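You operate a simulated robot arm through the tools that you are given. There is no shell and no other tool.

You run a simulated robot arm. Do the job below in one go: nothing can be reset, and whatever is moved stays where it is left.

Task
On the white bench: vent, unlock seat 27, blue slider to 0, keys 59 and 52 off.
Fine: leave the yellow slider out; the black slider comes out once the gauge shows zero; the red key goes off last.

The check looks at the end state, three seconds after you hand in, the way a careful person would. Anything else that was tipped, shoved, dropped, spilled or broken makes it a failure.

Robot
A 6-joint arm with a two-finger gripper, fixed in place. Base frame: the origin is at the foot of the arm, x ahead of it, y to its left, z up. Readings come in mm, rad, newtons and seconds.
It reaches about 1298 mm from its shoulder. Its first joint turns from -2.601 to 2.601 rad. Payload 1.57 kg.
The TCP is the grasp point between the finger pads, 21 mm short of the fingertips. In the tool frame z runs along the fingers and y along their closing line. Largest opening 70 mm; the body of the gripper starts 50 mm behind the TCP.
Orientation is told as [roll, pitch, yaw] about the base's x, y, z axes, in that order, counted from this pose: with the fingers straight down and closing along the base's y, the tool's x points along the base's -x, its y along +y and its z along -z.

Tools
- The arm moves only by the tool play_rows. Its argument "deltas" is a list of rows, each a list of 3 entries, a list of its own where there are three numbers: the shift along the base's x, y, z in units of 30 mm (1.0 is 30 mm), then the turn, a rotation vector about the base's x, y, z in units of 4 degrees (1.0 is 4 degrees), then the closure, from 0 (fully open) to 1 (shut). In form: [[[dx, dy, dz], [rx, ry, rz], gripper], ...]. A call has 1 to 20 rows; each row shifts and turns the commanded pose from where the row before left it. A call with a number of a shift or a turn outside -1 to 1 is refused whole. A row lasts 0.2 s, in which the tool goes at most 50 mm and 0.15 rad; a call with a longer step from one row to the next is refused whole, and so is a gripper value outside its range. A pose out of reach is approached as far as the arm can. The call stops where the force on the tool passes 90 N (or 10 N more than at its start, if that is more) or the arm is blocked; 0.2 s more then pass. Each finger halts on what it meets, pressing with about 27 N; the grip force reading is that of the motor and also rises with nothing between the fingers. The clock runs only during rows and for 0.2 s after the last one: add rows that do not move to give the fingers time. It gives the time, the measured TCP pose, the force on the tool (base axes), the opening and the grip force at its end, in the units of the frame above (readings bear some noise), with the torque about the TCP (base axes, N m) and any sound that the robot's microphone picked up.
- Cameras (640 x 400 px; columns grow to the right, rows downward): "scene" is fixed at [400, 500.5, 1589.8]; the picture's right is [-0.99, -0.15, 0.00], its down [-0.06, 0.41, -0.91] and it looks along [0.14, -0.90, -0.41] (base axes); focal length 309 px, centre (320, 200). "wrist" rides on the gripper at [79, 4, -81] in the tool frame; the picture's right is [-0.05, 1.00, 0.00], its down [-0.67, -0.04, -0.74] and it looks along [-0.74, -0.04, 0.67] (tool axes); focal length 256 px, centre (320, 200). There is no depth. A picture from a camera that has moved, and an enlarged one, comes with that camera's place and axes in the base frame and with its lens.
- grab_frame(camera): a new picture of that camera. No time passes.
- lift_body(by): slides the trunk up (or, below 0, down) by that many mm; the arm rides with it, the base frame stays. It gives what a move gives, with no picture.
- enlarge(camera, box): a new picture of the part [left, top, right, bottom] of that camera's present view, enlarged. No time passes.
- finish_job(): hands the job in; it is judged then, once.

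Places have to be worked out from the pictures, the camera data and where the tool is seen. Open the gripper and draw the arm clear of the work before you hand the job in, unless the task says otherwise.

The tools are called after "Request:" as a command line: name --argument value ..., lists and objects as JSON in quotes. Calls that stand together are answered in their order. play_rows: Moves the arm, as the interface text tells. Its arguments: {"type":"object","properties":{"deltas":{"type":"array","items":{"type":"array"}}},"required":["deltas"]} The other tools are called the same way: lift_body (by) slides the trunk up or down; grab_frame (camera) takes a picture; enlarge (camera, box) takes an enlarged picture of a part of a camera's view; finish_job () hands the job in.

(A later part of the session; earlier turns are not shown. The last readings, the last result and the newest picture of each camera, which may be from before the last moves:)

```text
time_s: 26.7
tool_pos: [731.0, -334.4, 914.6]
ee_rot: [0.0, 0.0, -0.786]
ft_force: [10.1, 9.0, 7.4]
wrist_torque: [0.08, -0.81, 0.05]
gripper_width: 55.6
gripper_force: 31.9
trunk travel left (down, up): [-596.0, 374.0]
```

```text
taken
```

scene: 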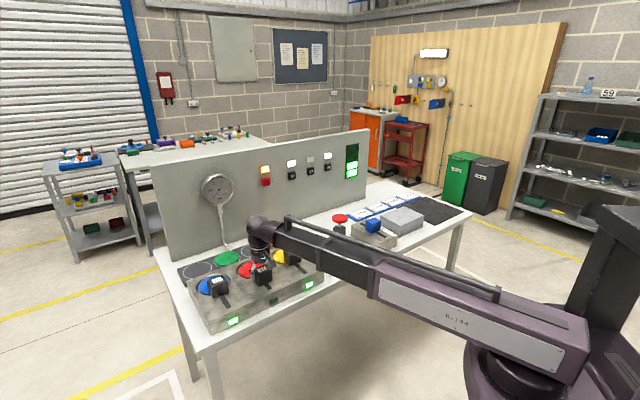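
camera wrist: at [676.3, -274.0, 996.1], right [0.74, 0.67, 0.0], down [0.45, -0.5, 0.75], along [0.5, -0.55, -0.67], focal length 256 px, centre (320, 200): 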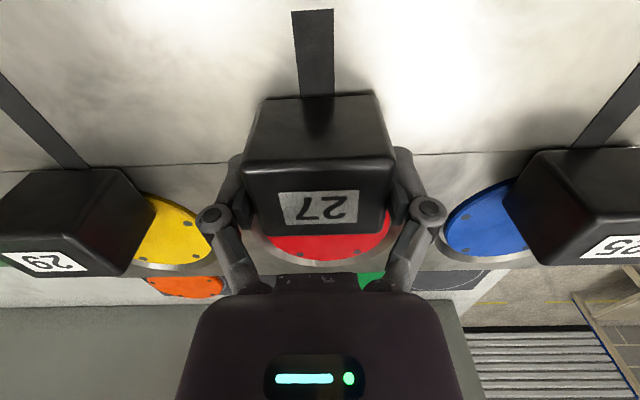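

It slides freely and the seat 27 lamp has already changed. I'll continue to the outer stop.

Request:
play_rows --deltas '[[[-0.14, 0.14, 0], [0, 0, 0], 0.5], [[-0.14, 0.14, 0], [0, 0, 0], 0.5], [[-0.14, 0.14, 0], [0, 0, 0], 0.5], [[-0.14, 0.14, 0], [0, 0, 0], 0.5], [[0, 0, 0], [0, 0, 0], 0.5]]'

Request:
grab_frame --camera "wrist"

Request:
enlarge --camera "scene" --box '[180, 220, 340, 330]'

```text
time_s: 27.9
tool_pos: [713.1, -317.9, 914.3]
ee_rot: [0.0, 0.0, -0.784]
ft_force: [14.1, 13.5, 7.9]
wrist_torque: [-0.06, -0.58, -0.03]
gripper_width: 55.9
gripper_force: 31.7
trunk travel left (down, up): [-596.0, 374.0]
```

```text
taken
camera wrist: at [659.3, -257.0, 996.1], right [0.74, 0.67, 0.0], down [0.45, -0.5, 0.75], along [0.5, -0.55, -0.67], focal length 256 px, centre (320, 200)
```

wrist: 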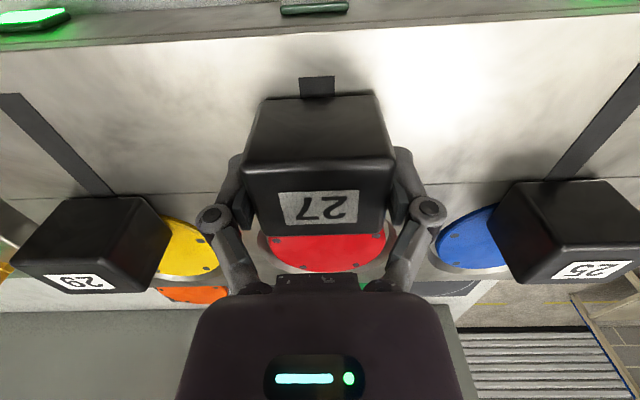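

```text
3.64 times, centred on (260, 275) of scene
camera zoom: at [400.0, 500.5, 1589.8], right [-0.99, -0.15, 0.0], down [-0.06, 0.41, -0.91], along [0.14, -0.9, -0.41], focal length 1124 px, centre (538, -73)
```

zoom: 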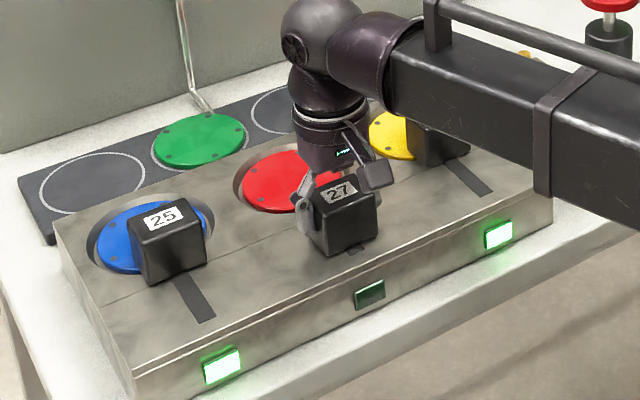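

The lamp for 27 is off and a little slot remains. I'll go on in fine steps until the stop.

Request:
play_rows --deltas '[[[-0.08, 0.08, 0], [0, 0, 0], 0.5], [[-0.08, 0.08, 0], [0, 0, 0], 0.5], [[-0.08, 0.08, 0], [0, 0, 0], 0.5], [[0, 0, 0], [0, 0, 0], 0.5]]'

Request:
play_rows --deltas '[[[-0.06, 0.06, 0], [0, 0, 0], 0.5], [[-0.06, 0.06, 0], [0, 0, 0], 0.5], [[0, 0, 0], [0, 0, 0], 0.5]]'

```text
time_s: 28.9
tool_pos: [707.2, -310.3, 913.9]
ee_rot: [0.003, -0.001, -0.785]
ft_force: [23.6, 13.0, 15.6]
wrist_torque: [0.31, -0.36, -0.03]
gripper_width: 55.9
gripper_force: 32.2
trunk travel left (down, up): [-596.0, 374.0]
```

```text
time_s: 29.7
tool_pos: [704.8, -309.5, 913.3]
ee_rot: [0.0, -0.005, -0.785]
ft_force: [32.4, -3.4, 9.7]
wrist_torque: [0.03, -0.42, -0.12]
gripper_width: 56.2
gripper_force: 31.4
trunk travel left (down, up): [-596.0, 374.0]
```

The outer stop is reached after about 72 mm, with 25 N of resistance. I'll release and check that it stays.

Request:
play_rows --deltas '[[[0, 0, 0], [0, 0, 0], 0], [[0, 0, 0], [0, 0, 0], 0], [[0, 0, 0], [0, 0, 0], 0]]'

Request:
lift_body --by 115

Request:
grab_frame --camera "wrist"

Request:
grab_frame --camera "scene"

```text
time_s: 30.5
tool_pos: [701.0, -309.0, 914.2]
ee_rot: [-0.001, 0.001, -0.785]
ft_force: [0.4, -0.4, -0.2]
wrist_torque: [-0.04, 0.01, -0.03]
gripper_width: 70.3
gripper_force: 0.1
trunk travel left (down, up): [-596.0, 374.0]
```

```text
time_s: 32.0
tool_pos: [702.2, -308.9, 1030.1]
ee_rot: [0.0, 0.0, -0.786]
ft_force: [0.0, -0.5, -0.4]
wrist_torque: [-0.02, -0.01, -0.01]
gripper_width: 70.2
gripper_force: 0.0
trunk travel left (down, up): [-711.0, 259.0]
```

```text
taken
camera wrist: at [648.1, -248.2, 1111.0], right [0.74, 0.67, 0.0], down [0.45, -0.5, 0.74], along [0.5, -0.55, -0.67], focal length 256 px, centre (320, 200)
```

wrist: 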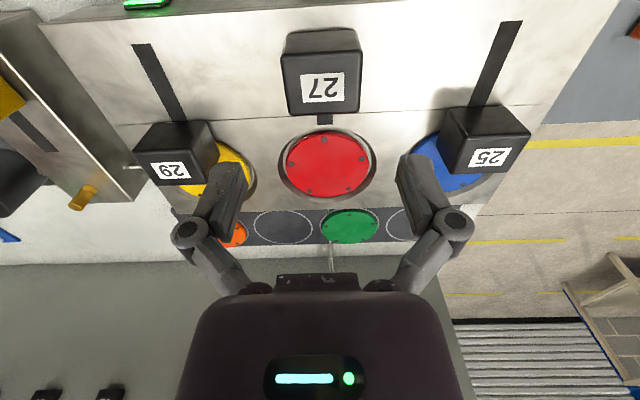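

```text
taken
```

scene: 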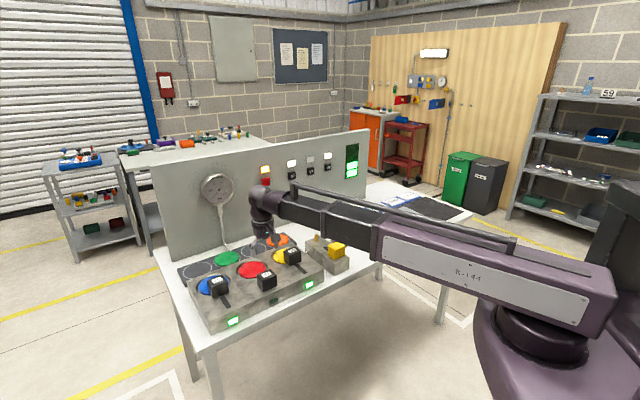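

Seat 27 is unlocked and its lamp is out. Next is the blue slider: I'll travel at tip height about 1009, above the red knob (about 950), to a viewing spot near [360, -735].

Request:
play_rows --deltas '[[[-0.7125, -0.8875, 0], [0, 0, 0], 0], [[-0.7125, -0.8875, 0], [0, 0, 0], 0], [[-0.7125, -0.8875, 0], [0, 0, 0], 0], [[-0.7125, -0.8875, 0], [0, 0, 0], 0], [[-0.7125, -0.8875, 0], [0, 0, 0], 0], [[-0.7125, -0.8875, 0], [0, 0, 0], 0], [[-0.7125, -0.8875, 0], [0, 0, 0], 0], [[-0.7125, -0.8875, 0], [0, 0, 0], 0], [[-0.7125, -0.8875, 0], [0, 0, 0], 0], [[-0.7125, -0.8875, 0], [0, 0, 0], 0], [[-0.7125, -0.8875, 0], [0, 0, 0], 0], [[-0.7125, -0.8875, 0], [0, 0, 0], 0], [[-0.7125, -0.8875, 0], [0, 0, 0], 0], [[-0.7125, -0.8875, 0], [0, 0, 0], 0], [[-0.7125, -0.8875, 0], [0, 0, 0], 0], [[-0.7125, -0.8875, 0], [0, 0, 0], 0]]'

Request:
grab_frame --camera "wrist"

Request:
grab_frame --camera "scene"

```text
time_s: 35.4
tool_pos: [361.2, -733.5, 1028.9]
ee_rot: [0.0, 0.001, -0.784]
ft_force: [-0.4, 0.5, 0.4]
wrist_torque: [-0.01, -0.03, 0.01]
gripper_width: 69.8
gripper_force: 0.0
trunk travel left (down, up): [-711.0, 259.0]
```

```text
taken
camera wrist: at [306.2, -672.9, 1110.9], right [0.74, 0.67, 0.0], down [0.45, -0.5, 0.74], along [0.5, -0.55, -0.67], focal length 256 px, centre (320, 200)
```

wrist: 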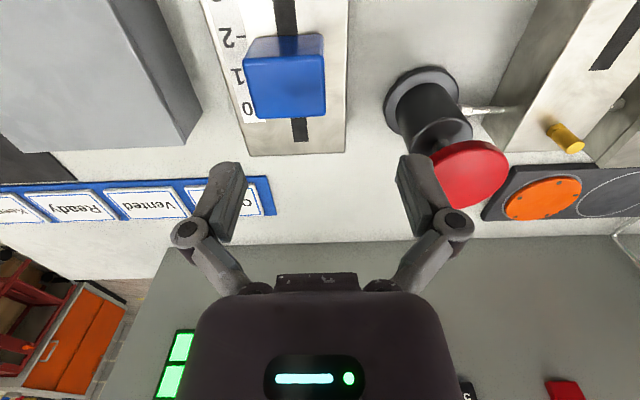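

```text
taken
```

scene: 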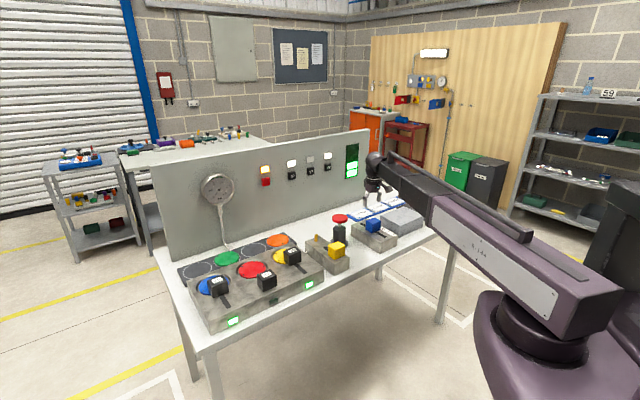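

The blue slider and its scale are visible: 0 is at the inner end and the cube is at about 1. I'll enlarge it.

Request:
enlarge --camera "wrist" --box '[180, 0, 420, 150]'

Request:
enlarge --camera "scene" --box '[340, 200, 430, 256]'

```text
2.67 times, centred on (300, 75) of wrist
camera zoom: at [306.2, -672.9, 1110.9], right [0.74, 0.67, 0.0], down [0.45, -0.5, 0.74], along [0.5, -0.55, -0.67], focal length 683 px, centre (373, 533)
```

zoom: 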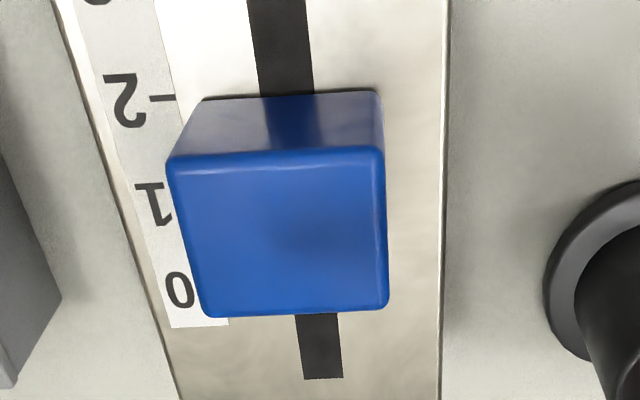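

```text
7.11 times, centred on (385, 228) of scene
camera zoom: at [400.0, 500.5, 1589.8], right [-0.99, -0.15, 0.0], down [-0.06, 0.41, -0.91], along [0.14, -0.9, -0.41], focal length 2198 px, centre (-142, 1)
```

zoom: 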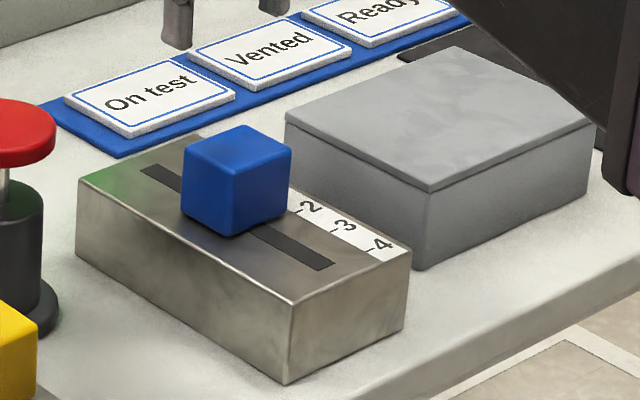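

The cube reads a bit above 1 on the scale (spacing about 30 mm per unit, with 0 about 36 mm further in). I'll centre over it (24 mm right, 6 mm in) and descend to the check height.

Request:
play_rows --deltas '[[[-0.427, -0.707, 0], [0, 0, 0], 0], [[0, 0, 0], [0, 0, 0], 0]]'

Request:
lift_body --by -80

Request:
grab_frame --camera "wrist"

```text
time_s: 36.0
tool_pos: [348.6, -754.5, 1028.9]
ee_rot: [-0.001, 0.0, -0.784]
ft_force: [0.7, 0.0, -0.1]
wrist_torque: [0.0, -0.02, -0.01]
gripper_width: 70.3
gripper_force: 0.0
trunk travel left (down, up): [-711.0, 259.0]
```

```text
time_s: 37.2
tool_pos: [348.5, -755.0, 950.3]
ee_rot: [0.0, 0.001, -0.784]
ft_force: [0.0, 0.6, 1.1]
wrist_torque: [-0.03, 0.01, 0.01]
gripper_width: 70.0
gripper_force: 0.1
trunk travel left (down, up): [-631.0, 339.0]
```

```text
taken
camera wrist: at [294.1, -694.9, 1031.1], right [0.74, 0.67, 0.0], down [0.45, -0.5, 0.74], along [0.5, -0.55, -0.67], focal length 256 px, centre (320, 200)
```

wrist: 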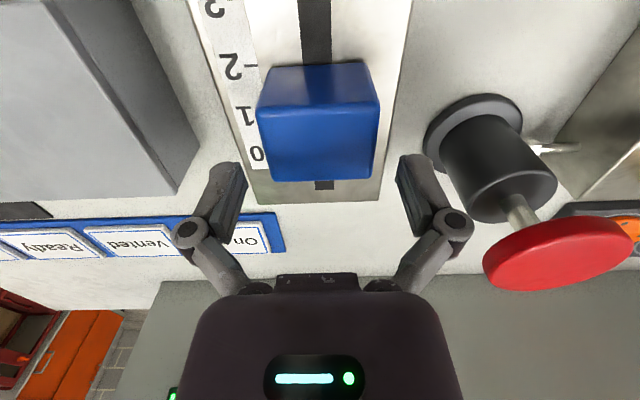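

Centred. I'll enlarge to calibrate the scale marks against the tool before gripping.

Request:
enlarge --camera "wrist" --box '[190, 0, 420, 200]'

Request:
lift_body --by -35

Request:
enlarge --camera "wrist" --box '[190, 20, 420, 220]'

```text
2.00 times, centred on (305, 100) of wrist
camera zoom: at [294.1, -694.9, 1031.1], right [0.74, 0.67, 0.0], down [0.45, -0.5, 0.74], along [0.5, -0.55, -0.67], focal length 512 px, centre (350, 400)
```

zoom: 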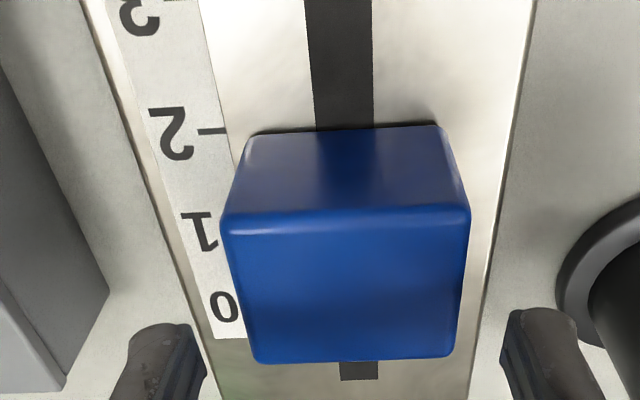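

```text
time_s: 38.0
tool_pos: [348.6, -754.5, 914.1]
ee_rot: [-0.001, -0.001, -0.786]
ft_force: [0.7, 0.6, 0.1]
wrist_torque: [0.01, 0.0, -0.02]
gripper_width: 70.1
gripper_force: 0.1
trunk travel left (down, up): [-596.0, 374.0]
```

```text
2.00 times, centred on (305, 120) of wrist
camera zoom: at [294.0, -694.9, 996.1], right [0.74, 0.67, 0.0], down [0.45, -0.5, 0.74], along [0.5, -0.55, -0.67], focal length 512 px, centre (350, 360)
```

zoom: 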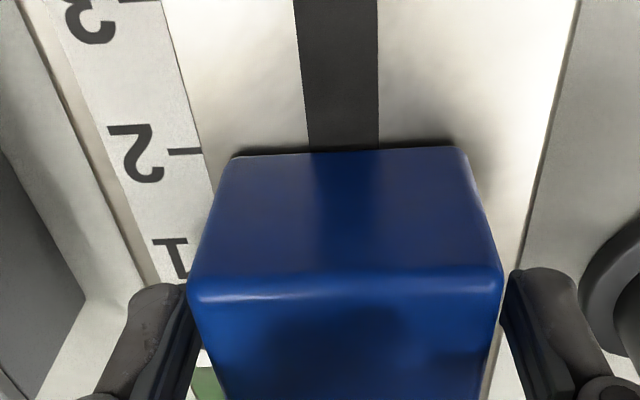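

The marks give 0 at about 36 mm further in than the cube centre. The cube reads about 1.17, which matches the initial 1.2 bar, so the cube centre is the index. The slot runs past 0, so I won't rely on an end stop. I'll grip and push inward 30 mm first.

Request:
play_rows --deltas '[[[0, 0, 0], [0, 0, 0], 0.5], [[0, 0, 0], [0, 0, 0], 0.5], [[0, 0, 0], [0, 0, 0], 0.5]]'

Request:
play_rows --deltas '[[[0.142, -0.142, 0], [0, 0, 0], 0.5], [[0.142, -0.142, 0], [0, 0, 0], 0.5], [[0.142, -0.142, 0], [0, 0, 0], 0.5], [[0.142, -0.142, 0], [0, 0, 0], 0.5], [[0.142, -0.142, 0], [0, 0, 0], 0.5], [[0, 0, 0], [0, 0, 0], 0.5]]'

Request:
grab_frame --camera "wrist"

Request:
grab_frame --camera "scene"

```text
time_s: 38.8
tool_pos: [347.8, -754.7, 915.1]
ee_rot: [0.0, 0.0, -0.784]
ft_force: [0.8, -0.7, 2.4]
wrist_torque: [-0.15, 0.1, 0.06]
gripper_width: 55.7
gripper_force: 32.1
trunk travel left (down, up): [-596.0, 374.0]
```

```text
time_s: 40.1
tool_pos: [369.9, -776.4, 914.9]
ee_rot: [0.0, 0.001, -0.788]
ft_force: [-1.7, -2.5, 3.8]
wrist_torque: [0.21, 0.34, 0.04]
gripper_width: 56.1
gripper_force: 31.7
trunk travel left (down, up): [-596.0, 374.0]
```

```text
taken
camera wrist: at [315.7, -716.6, 996.2], right [0.74, 0.67, 0.0], down [0.45, -0.5, 0.74], along [0.5, -0.55, -0.67], focal length 256 px, centre (320, 200)
```

wrist: 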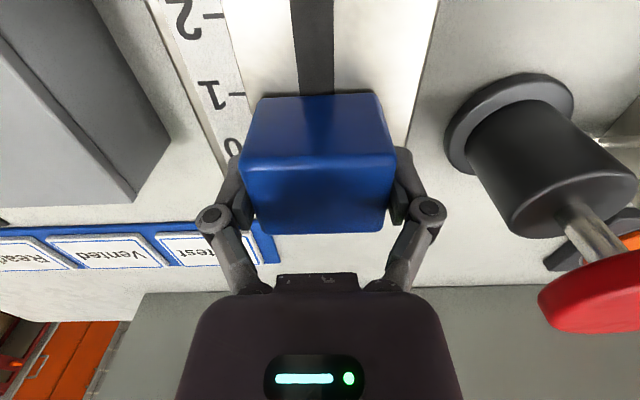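

```text
taken
```

scene: 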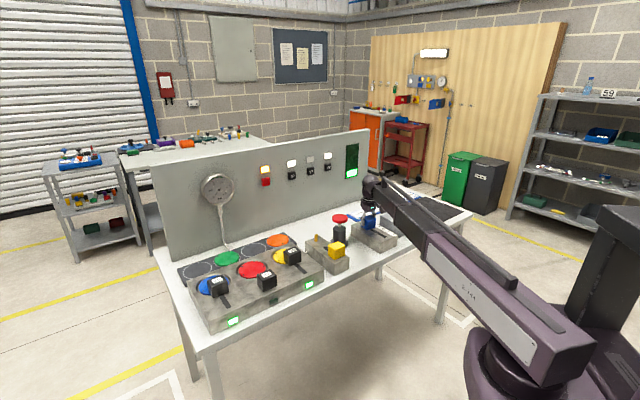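

The green column dropped from two cells to one after about one unit of travel. So the reading may really have gone from 2 to 1, with the cube's outer edge as the index (tick 2 was right at that edge). I'll look at the column and scale closely, then advance carefully.

Request:
enlarge --camera "scene" --box '[330, 130, 380, 190]'

Request:
enlarge --camera "wrist" --box '[160, 0, 400, 150]'

Request:
play_rows --deltas '[[[0.07, -0.07, 0], [0, 0, 0], 0.5], [[0.07, -0.07, 0], [0, 0, 0], 0.5], [[0, 0, 0], [0, 0, 0], 0.5]]'

Request:
enlarge --camera "scene" --box '[330, 130, 380, 190]'

Request:
enlarge --camera "wrist" --box '[160, 0, 400, 150]'

```text
6.67 times, centred on (355, 160) of scene
camera zoom: at [400.0, 500.5, 1589.8], right [-0.99, -0.15, 0.0], down [-0.06, 0.41, -0.91], along [0.14, -0.9, -0.41], focal length 2061 px, centre (87, 467)
```

zoom: 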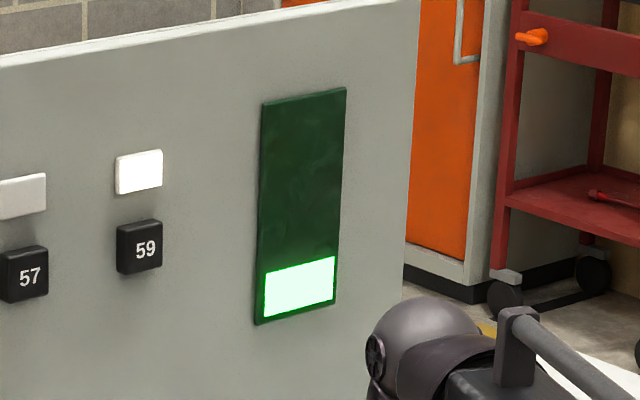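

```text
2.67 times, centred on (280, 75) of wrist
camera zoom: at [315.7, -716.6, 996.2], right [0.74, 0.67, 0.0], down [0.45, -0.5, 0.74], along [0.5, -0.55, -0.67], focal length 683 px, centre (427, 533)
```

zoom: 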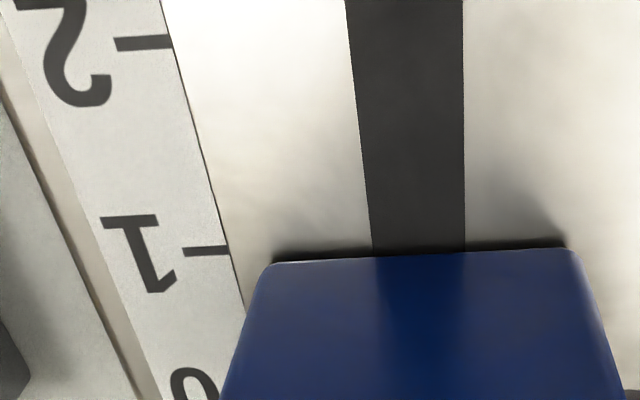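

```text
time_s: 41.0
tool_pos: [373.1, -779.8, 915.1]
ee_rot: [0.001, -0.001, -0.785]
ft_force: [-2.5, 1.0, 0.5]
wrist_torque: [-0.07, 0.32, -0.04]
gripper_width: 55.8
gripper_force: 31.8
trunk travel left (down, up): [-596.0, 374.0]
```

```text
6.67 times, centred on (355, 160) of scene
camera zoom: at [400.0, 500.5, 1589.8], right [-0.99, -0.15, 0.0], down [-0.06, 0.41, -0.91], along [0.14, -0.9, -0.41], focal length 2061 px, centre (87, 467)
```

zoom: 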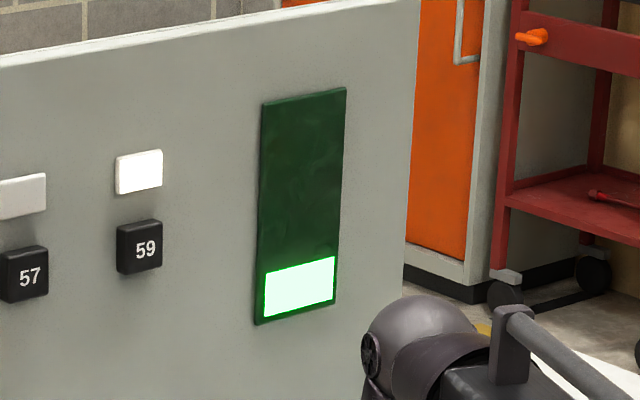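

```text
2.67 times, centred on (280, 75) of wrist
camera zoom: at [318.9, -719.8, 996.2], right [0.74, 0.67, 0.0], down [0.45, -0.5, 0.74], along [0.5, -0.55, -0.67], focal length 683 px, centre (427, 533)
```

zoom: 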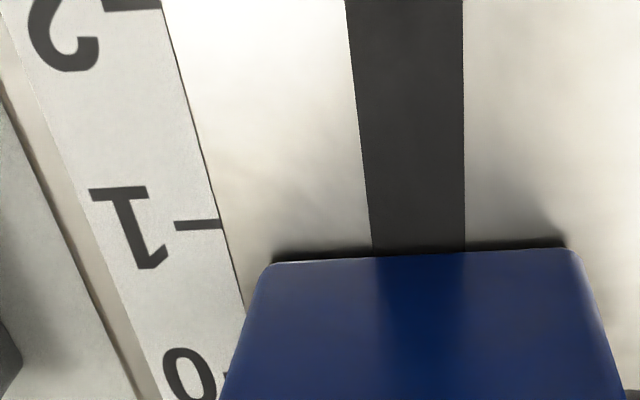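

The display has four cells (0–4), and when it fell to one cell tick 1 lined up exactly with the cube's outer edge. So the outer edge is the index, and 0 is about 25 mm further in, probably at the inner stop. I'll continue in small steps.

Request:
play_rows --deltas '[[[0.1, -0.1, 0], [0, 0, 0], 0.5], [[0.1, -0.1, 0], [0, 0, 0], 0.5], [[0.1, -0.1, 0], [0, 0, 0], 0.5], [[0.1, -0.1, 0], [0, 0, 0], 0.5], [[0, 0, 0], [0, 0, 0], 0.5]]'

Request:
enlarge --camera "scene" --box '[330, 130, 380, 190]'

Request:
enlarge --camera "wrist" --box '[160, 0, 400, 150]'

```text
time_s: 42.1
tool_pos: [384.9, -793.7, 914.3]
ee_rot: [0.001, 0.001, -0.785]
ft_force: [-1.3, -1.3, 2.4]
wrist_torque: [0.36, 0.29, 0.0]
gripper_width: 56.0
gripper_force: 31.6
trunk travel left (down, up): [-596.0, 374.0]
```

```text
6.67 times, centred on (355, 160) of scene
camera zoom: at [400.0, 500.5, 1589.8], right [-0.99, -0.15, 0.0], down [-0.06, 0.41, -0.91], along [0.14, -0.9, -0.41], focal length 2061 px, centre (87, 467)
```

zoom: 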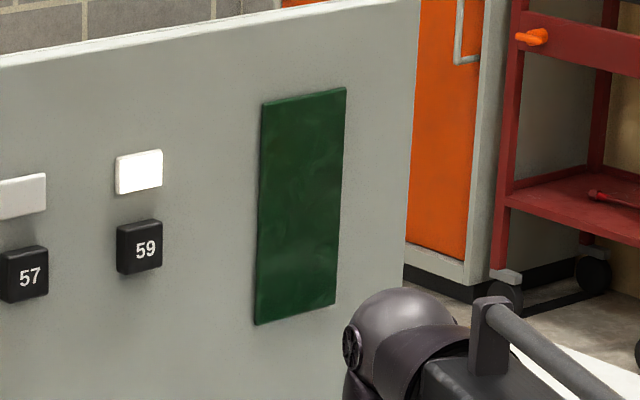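

```text
2.67 times, centred on (280, 75) of wrist
camera zoom: at [331.5, -732.4, 996.2], right [0.74, 0.67, 0.0], down [0.45, -0.5, 0.74], along [0.5, -0.55, -0.67], focal length 683 px, centre (427, 533)
```

zoom: 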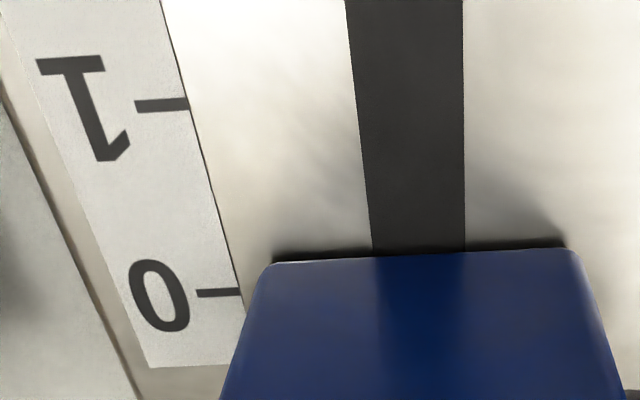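

The column is dark, and tick 0 is about 6–7 mm short of the cube edge. I'll push the remaining amount.

Request:
play_rows --deltas '[[[0.08, -0.08, 0], [0, 0, 0], 0.5], [[0.08, -0.08, 0], [0, 0, 0], 0.5], [[0, 0, 0], [0, 0, 0], 0.5]]'

Request:
enlarge --camera "wrist" --box '[160, 0, 400, 150]'

```text
time_s: 43.0
tool_pos: [389.4, -797.8, 915.0]
ee_rot: [-0.002, 0.0, -0.785]
ft_force: [-4.0, -1.8, 2.7]
wrist_torque: [0.55, 0.14, 0.14]
gripper_width: 55.7
gripper_force: 31.6
trunk travel left (down, up): [-596.0, 374.0]
```

```text
2.67 times, centred on (280, 75) of wrist
camera zoom: at [336.2, -737.1, 996.2], right [0.74, 0.67, 0.0], down [0.45, -0.5, 0.74], along [0.5, -0.55, -0.67], focal length 683 px, centre (427, 533)
```

zoom: 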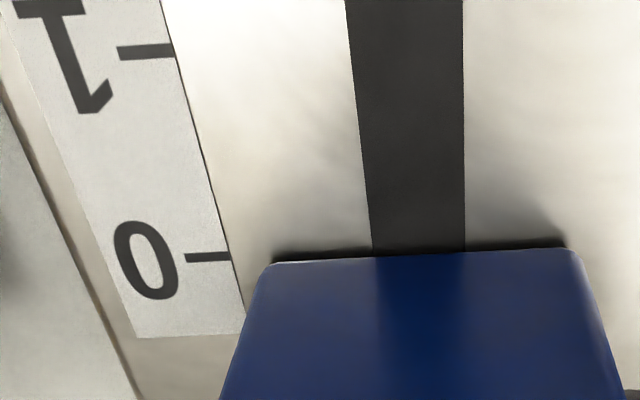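

Tick 0 is practically at the edge. I'll go 2–3 mm more to feel whether there is a stop here.

Request:
play_rows --deltas '[[[0.035, -0.035, 0], [0, 0, 0], 0.5], [[0.035, -0.035, 0], [0, 0, 0], 0.5], [[0, 0, 0], [0, 0, 0], 0.5]]'

Request:
enlarge --camera "wrist" --box '[160, 0, 400, 150]'

```text
time_s: 43.8
tool_pos: [389.6, -798.7, 913.9]
ee_rot: [0.001, 0.003, -0.785]
ft_force: [-20.5, 19.1, -16.8]
wrist_torque: [0.22, 0.3, 0.03]
gripper_width: 55.9
gripper_force: 31.6
trunk travel left (down, up): [-596.0, 374.0]
```

```text
2.67 times, centred on (280, 75) of wrist
camera zoom: at [336.9, -737.9, 996.6], right [0.74, 0.67, 0.0], down [0.45, -0.5, 0.74], along [0.5, -0.55, -0.67], focal length 683 px, centre (427, 533)
```

zoom: 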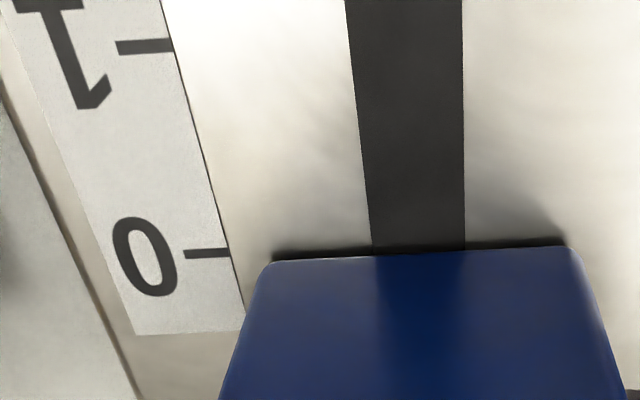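

That is the inner stop at 0 (28 N). I'll release, raise 115 mm, and verify.

Request:
play_rows --deltas '[[[0, 0, 0], [0, 0, 0], 0], [[0, 0, 0], [0, 0, 0], 0], [[0, 0, 0], [0, 0, 0], 0]]'

Request:
lift_body --by 115

Request:
grab_frame --camera "wrist"

Request:
grab_frame --camera "scene"

```text
time_s: 44.5
tool_pos: [393.1, -799.1, 915.2]
ee_rot: [0.001, 0.0, -0.786]
ft_force: [-0.2, -0.3, 0.1]
wrist_torque: [-0.01, 0.02, -0.01]
gripper_width: 70.1
gripper_force: 0.1
trunk travel left (down, up): [-596.0, 374.0]
```

```text
time_s: 46.0
tool_pos: [392.4, -799.8, 1029.1]
ee_rot: [-0.001, 0.0, -0.787]
ft_force: [0.2, -0.2, 0.0]
wrist_torque: [-0.02, 0.01, -0.03]
gripper_width: 69.9
gripper_force: 0.1
trunk travel left (down, up): [-711.0, 259.0]
```

```text
taken
camera wrist: at [339.0, -739.4, 1111.0], right [0.74, 0.67, 0.0], down [0.45, -0.5, 0.74], along [0.5, -0.55, -0.67], focal length 256 px, centre (320, 200)
```

wrist: 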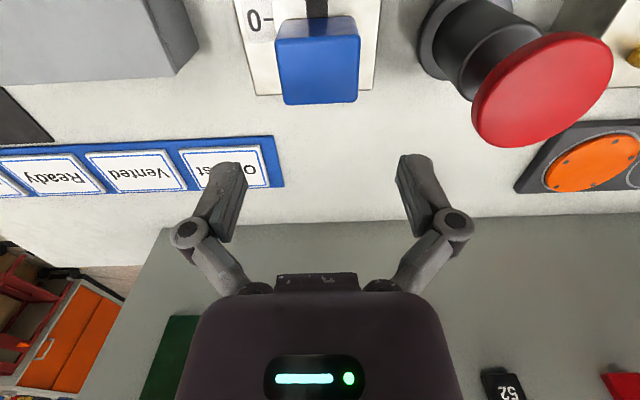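

```text
taken
```

scene: 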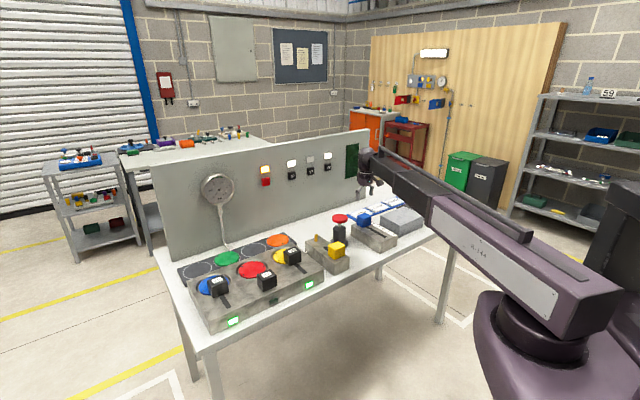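

The blue cube's outer edge is at 0 and the column is dark. Now the keys: the panel is about 300 mm ahead and the keys are near z 1083. I'll back off about 100 mm, close the fingers, and start tilting the tool forward about the wrist (20° first) to learn the wrist geometry.

Request:
play_rows --deltas '[[[-0.8, 0.8, 0], [0, 0, 0], 0.5], [[-0.8, 0.8, 0], [0, 0, 0], 1], [[-0.8, 0.8, 0], [0, 0, 0], 1], [[0, 0, 0], [0, 0, 0], 1], [[0.2876, -0.2876, 0.014], [-0.7071, -0.7071, 0], 1], [[0.2864, -0.2864, 0.043], [-0.7071, -0.7071, 0], 1], [[0.2835, -0.2835, 0.071], [-0.7071, -0.7071, 0], 1], [[0.2793, -0.2793, 0.098], [-0.7071, -0.7071, 0], 1], [[0.2739, -0.2739, 0.126], [-0.7071, -0.7071, 0], 1]]'

Request:
grab_frame --camera "scene"

```text
time_s: 48.0
tool_pos: [363.4, -770.5, 1040.9]
ee_rot: [0.001, -0.351, -0.785]
ft_force: [0.1, -0.3, 0.1]
wrist_torque: [0.0, 0.02, -0.02]
gripper_width: 0.0
gripper_force: 26.8
trunk travel left (down, up): [-711.0, 259.0]
```

```text
taken
```

scene: 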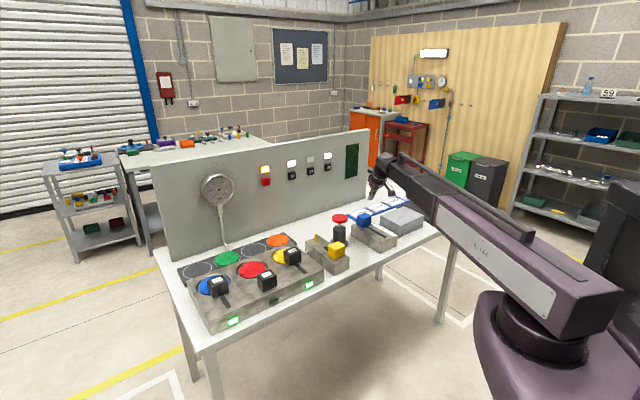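

The tilt follows well (wrist-to-TCP distance roughly 180 mm). I'll continue to horizontal in the clear space above the bench; the tips will stay about 190 mm short of the panel.

Request:
play_rows --deltas '[[[0.2745, -0.2745, 0.157], [-0.7071, -0.7071, 0], 1], [[0.2665, -0.2665, 0.184], [-0.7071, -0.7071, 0], 1], [[0.2563, -0.2563, 0.209], [-0.7071, -0.7071, 0], 1], [[0.2457, -0.2457, 0.234], [-0.7071, -0.7071, 0], 1], [[0.2334, -0.2334, 0.258], [-0.7071, -0.7071, 0], 1], [[0.2202, -0.2202, 0.28], [-0.7071, -0.7071, 0], 1], [[0.2054, -0.2054, 0.301], [-0.7071, -0.7071, 0], 1], [[0.1905, -0.1905, 0.32], [-0.7071, -0.7071, 0], 1], [[0.174, -0.174, 0.339], [-0.7071, -0.7071, 0], 1]]'

Request:
grab_frame --camera "scene"

```text
time_s: 50.0
tool_pos: [426.7, -831.4, 1111.8]
ee_rot: [0.002, -0.978, -0.785]
ft_force: [-0.4, -0.4, -0.4]
wrist_torque: [0.0, 0.01, 0.0]
gripper_width: 0.0
gripper_force: 26.8
out of reach, approached as far as the arm can: row 8
trunk travel left (down, up): [-711.0, 259.0]
```

```text
taken
```

scene: 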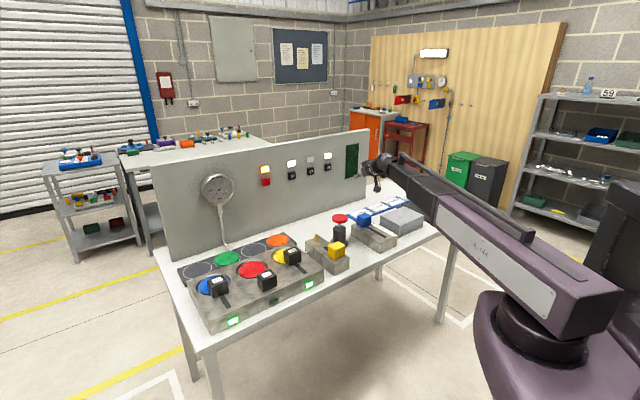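

It is working (d about 187 mm). I'll finish the tilt to horizontal with that value.

Request:
play_rows --deltas '[[[0.163, -0.163, 0.369], [-0.7071, -0.7071, 0], 1], [[0.1446, -0.1446, 0.384], [-0.7071, -0.7071, 0], 1], [[0.125, -0.125, 0.398], [-0.7071, -0.7071, 0], 1], [[0.105, -0.105, 0.409], [-0.7071, -0.7071, 0], 1], [[0.0846, -0.0846, 0.418], [-0.7071, -0.7071, 0], 1], [[0.064, -0.064, 0.426], [-0.7071, -0.7071, 0], 1], [[0.0428, -0.0428, 0.431], [-0.7071, -0.7071, 0], 1], [[0.0216, -0.0216, 0.434], [-0.7071, -0.7071, 0], 1], [[0.0025, -0.0025, 0.217], [-0.34, -0.34, 0], 1]]'

Request:
grab_frame --camera "scene"

Request:
grab_frame --camera "wrist"

```text
time_s: 52.0
tool_pos: [446.1, -854.2, 1215.5]
ee_rot: [-1.91, -1.572, 1.124]
ft_force: [-0.3, 0.5, 0.1]
wrist_torque: [-0.01, 0.01, 0.01]
gripper_width: 0.2
gripper_force: 26.7
trunk travel left (down, up): [-711.0, 259.0]
```

```text
taken
```

scene: 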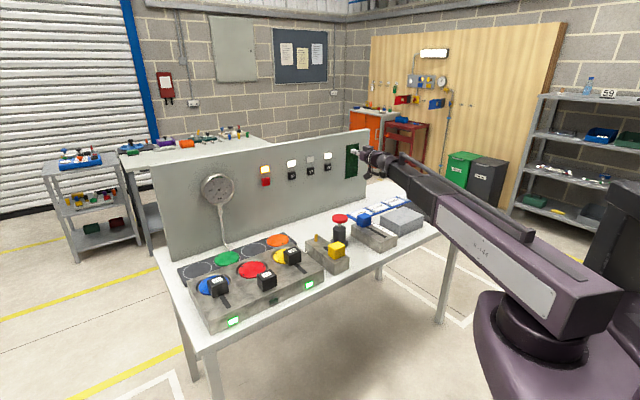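

```text
taken
camera wrist: at [391.6, -792.8, 1136.7], right [0.71, 0.71, 0.05], down [-0.55, 0.5, 0.67], along [0.44, -0.5, 0.74], focal length 256 px, centre (320, 200)
```

wrist: 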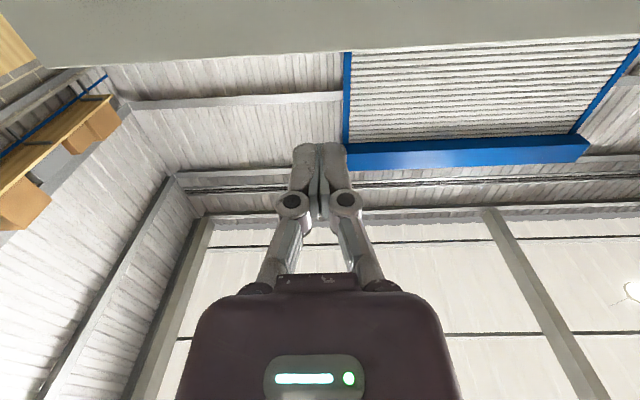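

The tool is horizontal at z 1215. I'll lower the trunk 132 mm to bring the tool axis to about z 1083 and look at the panel.

Request:
lift_body --by -132

Request:
grab_frame --camera "wrist"

Request:
enlarge --camera "scene" --box '[240, 120, 440, 245]'

```text
time_s: 53.6
tool_pos: [446.4, -855.0, 1084.1]
ee_rot: [0.206, -1.571, -0.992]
ft_force: [0.6, -0.9, 0.1]
wrist_torque: [-0.05, 0.02, 0.04]
gripper_width: 0.0
gripper_force: 26.8
trunk travel left (down, up): [-579.0, 391.0]
```

```text
taken
camera wrist: at [391.7, -792.6, 1004.7], right [0.71, 0.71, 0.05], down [-0.55, 0.5, 0.67], along [0.44, -0.5, 0.74], focal length 256 px, centre (320, 200)
```

wrist: 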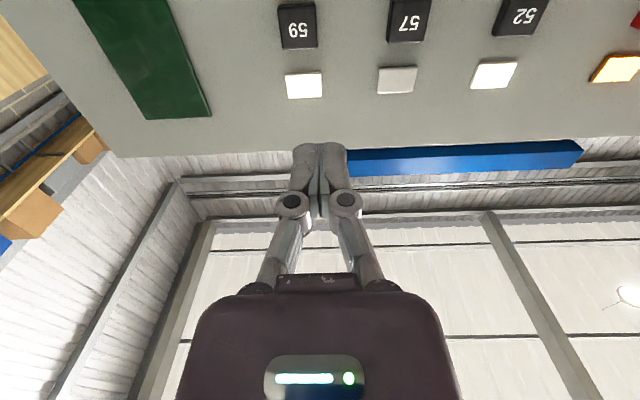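

```text
3.20 times, centred on (340, 182) of scene
camera zoom: at [400.0, 500.5, 1589.8], right [-0.99, -0.15, 0.0], down [-0.06, 0.41, -0.91], along [0.14, -0.9, -0.41], focal length 989 px, centre (256, 256)
```

zoom: 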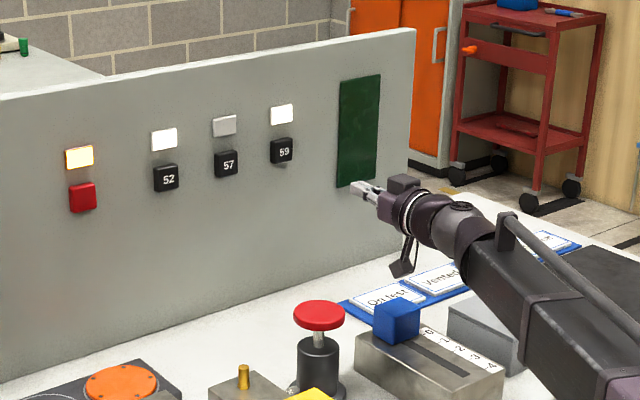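

Key 59 is about 19 mm right of the tool axis and about 8 mm below it. I'll adjust the trunk by -8 mm, shift right, and approach 100 mm (tips about 90 mm short of the key).

Request:
lift_body --by -8

Request:
play_rows --deltas '[[[0.475, -0.703, 0], [0, 0, 0], 1], [[0.475, -0.703, 0], [0, 0, 0], 1], [[0.475, -0.703, 0], [0, 0, 0], 1], [[0.475, -0.703, 0], [0, 0, 0], 1]]'

Request:
grab_frame --camera "wrist"

Request:
enlarge --camera "scene" --box '[240, 120, 440, 245]'

```text
time_s: 54.2
tool_pos: [447.5, -854.2, 1075.2]
ee_rot: [0.22, -1.571, -1.006]
ft_force: [0.1, -0.2, -0.7]
wrist_torque: [0.0, 0.04, 0.02]
gripper_width: 0.0
gripper_force: 27.4
trunk travel left (down, up): [-571.0, 399.0]
```

```text
time_s: 55.2
tool_pos: [504.5, -939.2, 1075.2]
ee_rot: [-3.037, -1.57, 2.251]
ft_force: [-0.2, -0.4, -0.3]
wrist_torque: [0.0, 0.02, 0.02]
gripper_width: 0.1
gripper_force: 26.5
trunk travel left (down, up): [-571.0, 399.0]
```

```text
taken
camera wrist: at [449.1, -878.1, 996.5], right [0.71, 0.71, 0.05], down [-0.55, 0.5, 0.67], along [0.44, -0.5, 0.74], focal length 256 px, centre (320, 200)
```

wrist: 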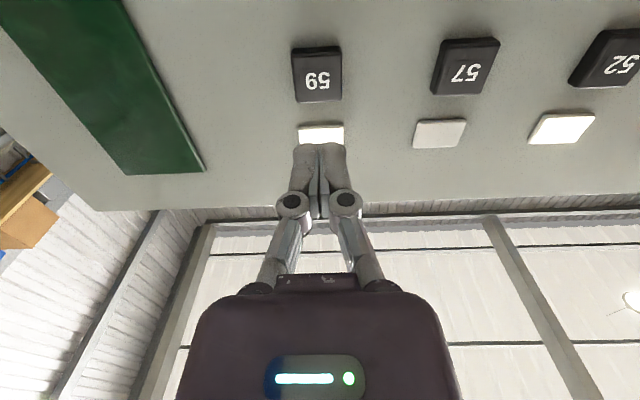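

```text
3.20 times, centred on (340, 182) of scene
camera zoom: at [400.0, 500.5, 1589.8], right [-0.99, -0.15, 0.0], down [-0.06, 0.41, -0.91], along [0.14, -0.9, -0.41], focal length 989 px, centre (256, 256)
```

zoom: 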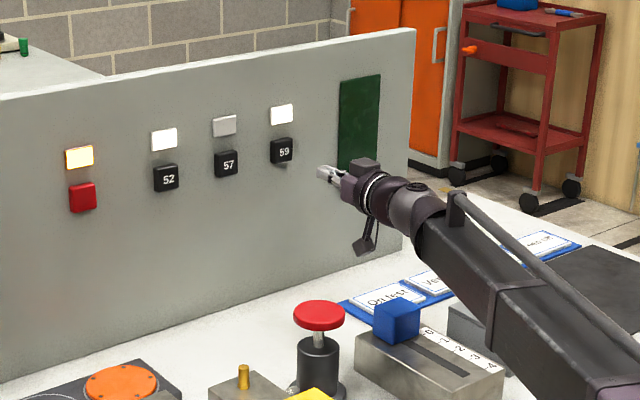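

Parallax puts the key 59 face 92 mm ahead of the fingertips, well aligned (within 2–3 mm). I'll approach 82 mm, leaving about 10 mm.

Request:
play_rows --deltas '[[[0.483, -0.483, 0], [0, 0, 0], 1], [[0.483, -0.483, 0], [0, 0, 0], 1], [[0.483, -0.483, 0], [0, 0, 0], 1], [[0.483, -0.483, 0], [0, 0, 0], 1], [[0, 0, 0], [0, 0, 0], 1]]'

Request:
grab_frame --camera "wrist"

Request:
enlarge --camera "scene" --box '[290, 130, 390, 200]'

```text
time_s: 56.4
tool_pos: [559.2, -996.4, 1076.3]
ee_rot: [1.247, -1.569, -2.032]
ft_force: [0.1, 0.2, -0.3]
wrist_torque: [0.0, 0.01, 0.0]
gripper_width: 0.1
gripper_force: 27.7
trunk travel left (down, up): [-571.0, 399.0]
```

```text
taken
camera wrist: at [505.3, -934.4, 996.6], right [0.71, 0.71, 0.05], down [-0.55, 0.5, 0.67], along [0.44, -0.5, 0.74], focal length 256 px, centre (320, 200)
```

wrist: 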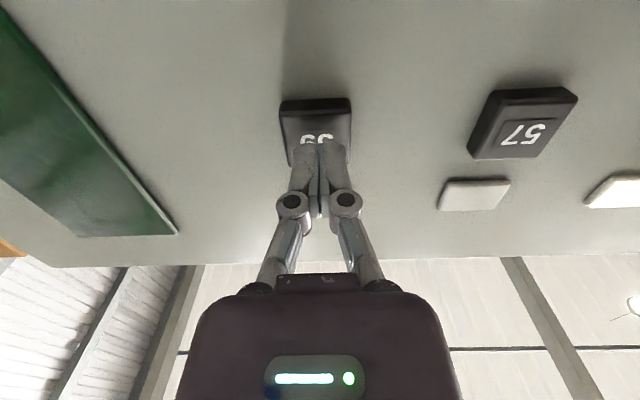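

```text
5.71 times, centred on (340, 165) of scene
camera zoom: at [400.0, 500.5, 1589.8], right [-0.99, -0.15, 0.0], down [-0.06, 0.41, -0.91], along [0.14, -0.9, -0.41], focal length 1767 px, centre (206, 400)
```

zoom: 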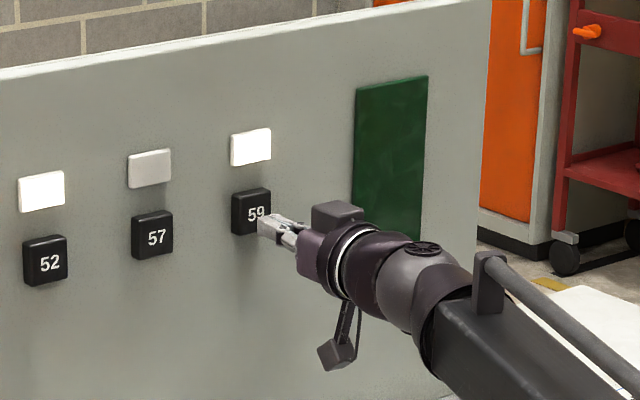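

The fingertips are right in front of key 59. I'll press in 2 mm steps and watch the force and the lamp.

Request:
play_rows --deltas '[[[0.047, -0.047, 0], [0, 0, 0], 1], [[0.047, -0.047, 0], [0, 0, 0], 1], [[0.047, -0.047, 0], [0, 0, 0], 1], [[0.047, -0.047, 0], [0, 0, 0], 1], [[0.047, -0.047, 0], [0, 0, 0], 1]]'

Request:
enlarge --camera "scene" --box '[290, 130, 390, 200]'

```text
time_s: 57.6
tool_pos: [568.3, -1004.2, 1076.0]
ee_rot: [0.265, -1.571, -1.051]
ft_force: [-0.1, -0.2, -0.6]
wrist_torque: [-0.05, -0.01, -0.02]
gripper_width: 0.0
gripper_force: 27.4
trunk travel left (down, up): [-571.0, 399.0]
```

```text
5.71 times, centred on (340, 165) of scene
camera zoom: at [400.0, 500.5, 1589.8], right [-0.99, -0.15, 0.0], down [-0.06, 0.41, -0.91], along [0.14, -0.9, -0.41], focal length 1767 px, centre (206, 400)
```

zoom: 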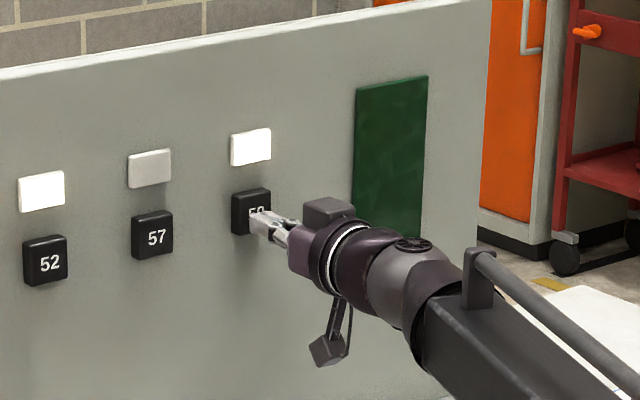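

No contact yet. I'll go on in 1.5–2 mm steps.

Request:
play_rows --deltas '[[[0.04, -0.04, 0], [0, 0, 0], 1], [[0.04, -0.04, 0], [0, 0, 0], 1], [[0.04, -0.04, 0], [0, 0, 0], 1]]'

Request:
enlarge --camera "scene" --box '[290, 130, 390, 200]'

```text
time_s: 58.4
tool_pos: [573.1, -1007.2, 1074.9]
ee_rot: [3.026, -1.571, 2.472]
ft_force: [0.6, 0.2, -0.2]
wrist_torque: [-0.01, 0.02, 0.01]
gripper_width: 0.2
gripper_force: 27.1
trunk travel left (down, up): [-571.0, 399.0]
```

```text
5.71 times, centred on (340, 165) of scene
camera zoom: at [400.0, 500.5, 1589.8], right [-0.99, -0.15, 0.0], down [-0.06, 0.41, -0.91], along [0.14, -0.9, -0.41], focal length 1767 px, centre (206, 400)
```

zoom: 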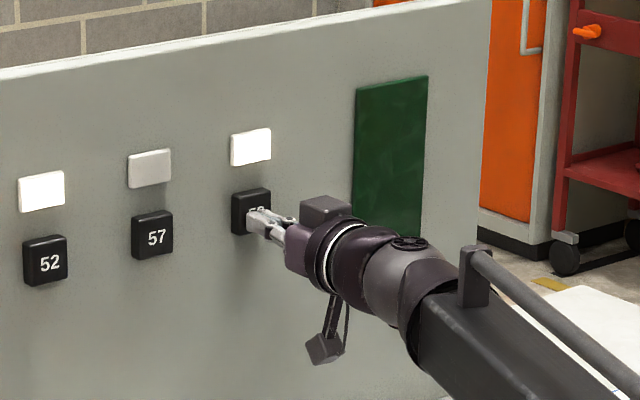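

Still no contact; the tips look very close to the key. I'll continue with 1.5 mm steps.

Request:
play_rows --deltas '[[[0.035, -0.035, 0], [0, 0, 0], 1], [[0.035, -0.035, 0], [0, 0, 0], 1], [[0.035, -0.035, 0], [0, 0, 0], 1]]'

Request:
enlarge --camera "scene" --box '[290, 130, 390, 200]'

Request:
enlarge --camera "wrist" --box '[240, 80, 400, 220]'

```text
time_s: 59.2
tool_pos: [575.6, -1010.3, 1076.6]
ee_rot: [0.377, -1.571, -1.168]
ft_force: [-3.4, 2.4, -0.3]
wrist_torque: [-0.04, -0.02, 0.01]
gripper_width: 6.2
gripper_force: 28.4
trunk travel left (down, up): [-571.0, 399.0]
heard: click
```

```text
5.71 times, centred on (340, 165) of scene
camera zoom: at [400.0, 500.5, 1589.8], right [-0.99, -0.15, 0.0], down [-0.06, 0.41, -0.91], along [0.14, -0.9, -0.41], focal length 1767 px, centre (206, 400)
```

zoom: 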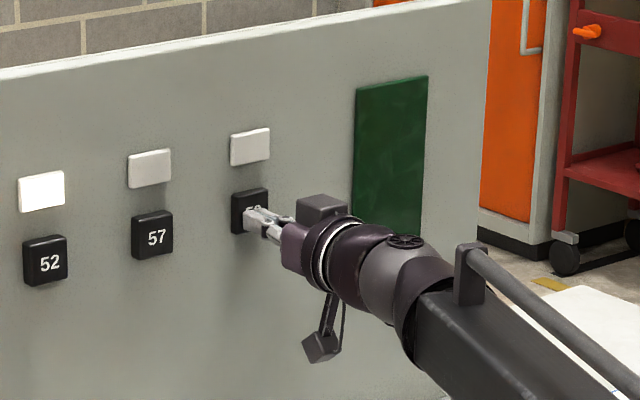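

```text
2.86 times, centred on (320, 150) of wrist
camera zoom: at [520.1, -949.0, 996.8], right [0.71, 0.71, 0.05], down [-0.55, 0.5, 0.67], along [0.44, -0.5, 0.74], focal length 731 px, centre (320, 343)
```

zoom: 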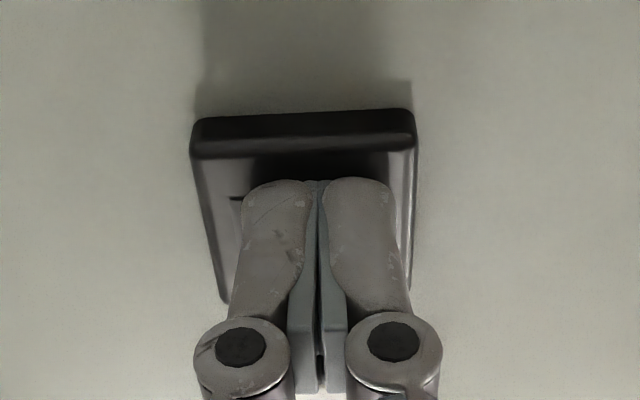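

Click: lamp 59 is off. I'll retract 65 mm straight back and check, before moving left to key 52.

Request:
play_rows --deltas '[[[-0.3, 0.3, 0], [0, 0, 0], 1], [[-0.41, 0.41, 0], [0, 0, 0], 1], [[-0.41, 0.41, 0], [0, 0, 0], 1], [[-0.41, 0.41, 0], [0, 0, 0], 1], [[0, 0, 0], [0, 0, 0], 1]]'

Request:
enlarge --camera "scene" --box '[240, 120, 440, 245]'

```text
time_s: 60.4
tool_pos: [530.5, -964.2, 1073.8]
ee_rot: [0.353, -1.568, -1.137]
ft_force: [-0.9, 0.3, -1.0]
wrist_torque: [0.01, -0.02, 0.01]
gripper_width: 0.0
gripper_force: 28.1
trunk travel left (down, up): [-571.0, 399.0]
```

```text
3.20 times, centred on (340, 182) of scene
camera zoom: at [400.0, 500.5, 1589.8], right [-0.99, -0.15, 0.0], down [-0.06, 0.41, -0.91], along [0.14, -0.9, -0.41], focal length 989 px, centre (256, 256)
```

zoom: 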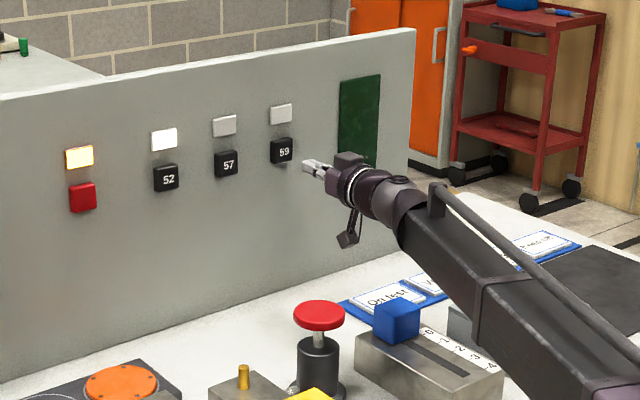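

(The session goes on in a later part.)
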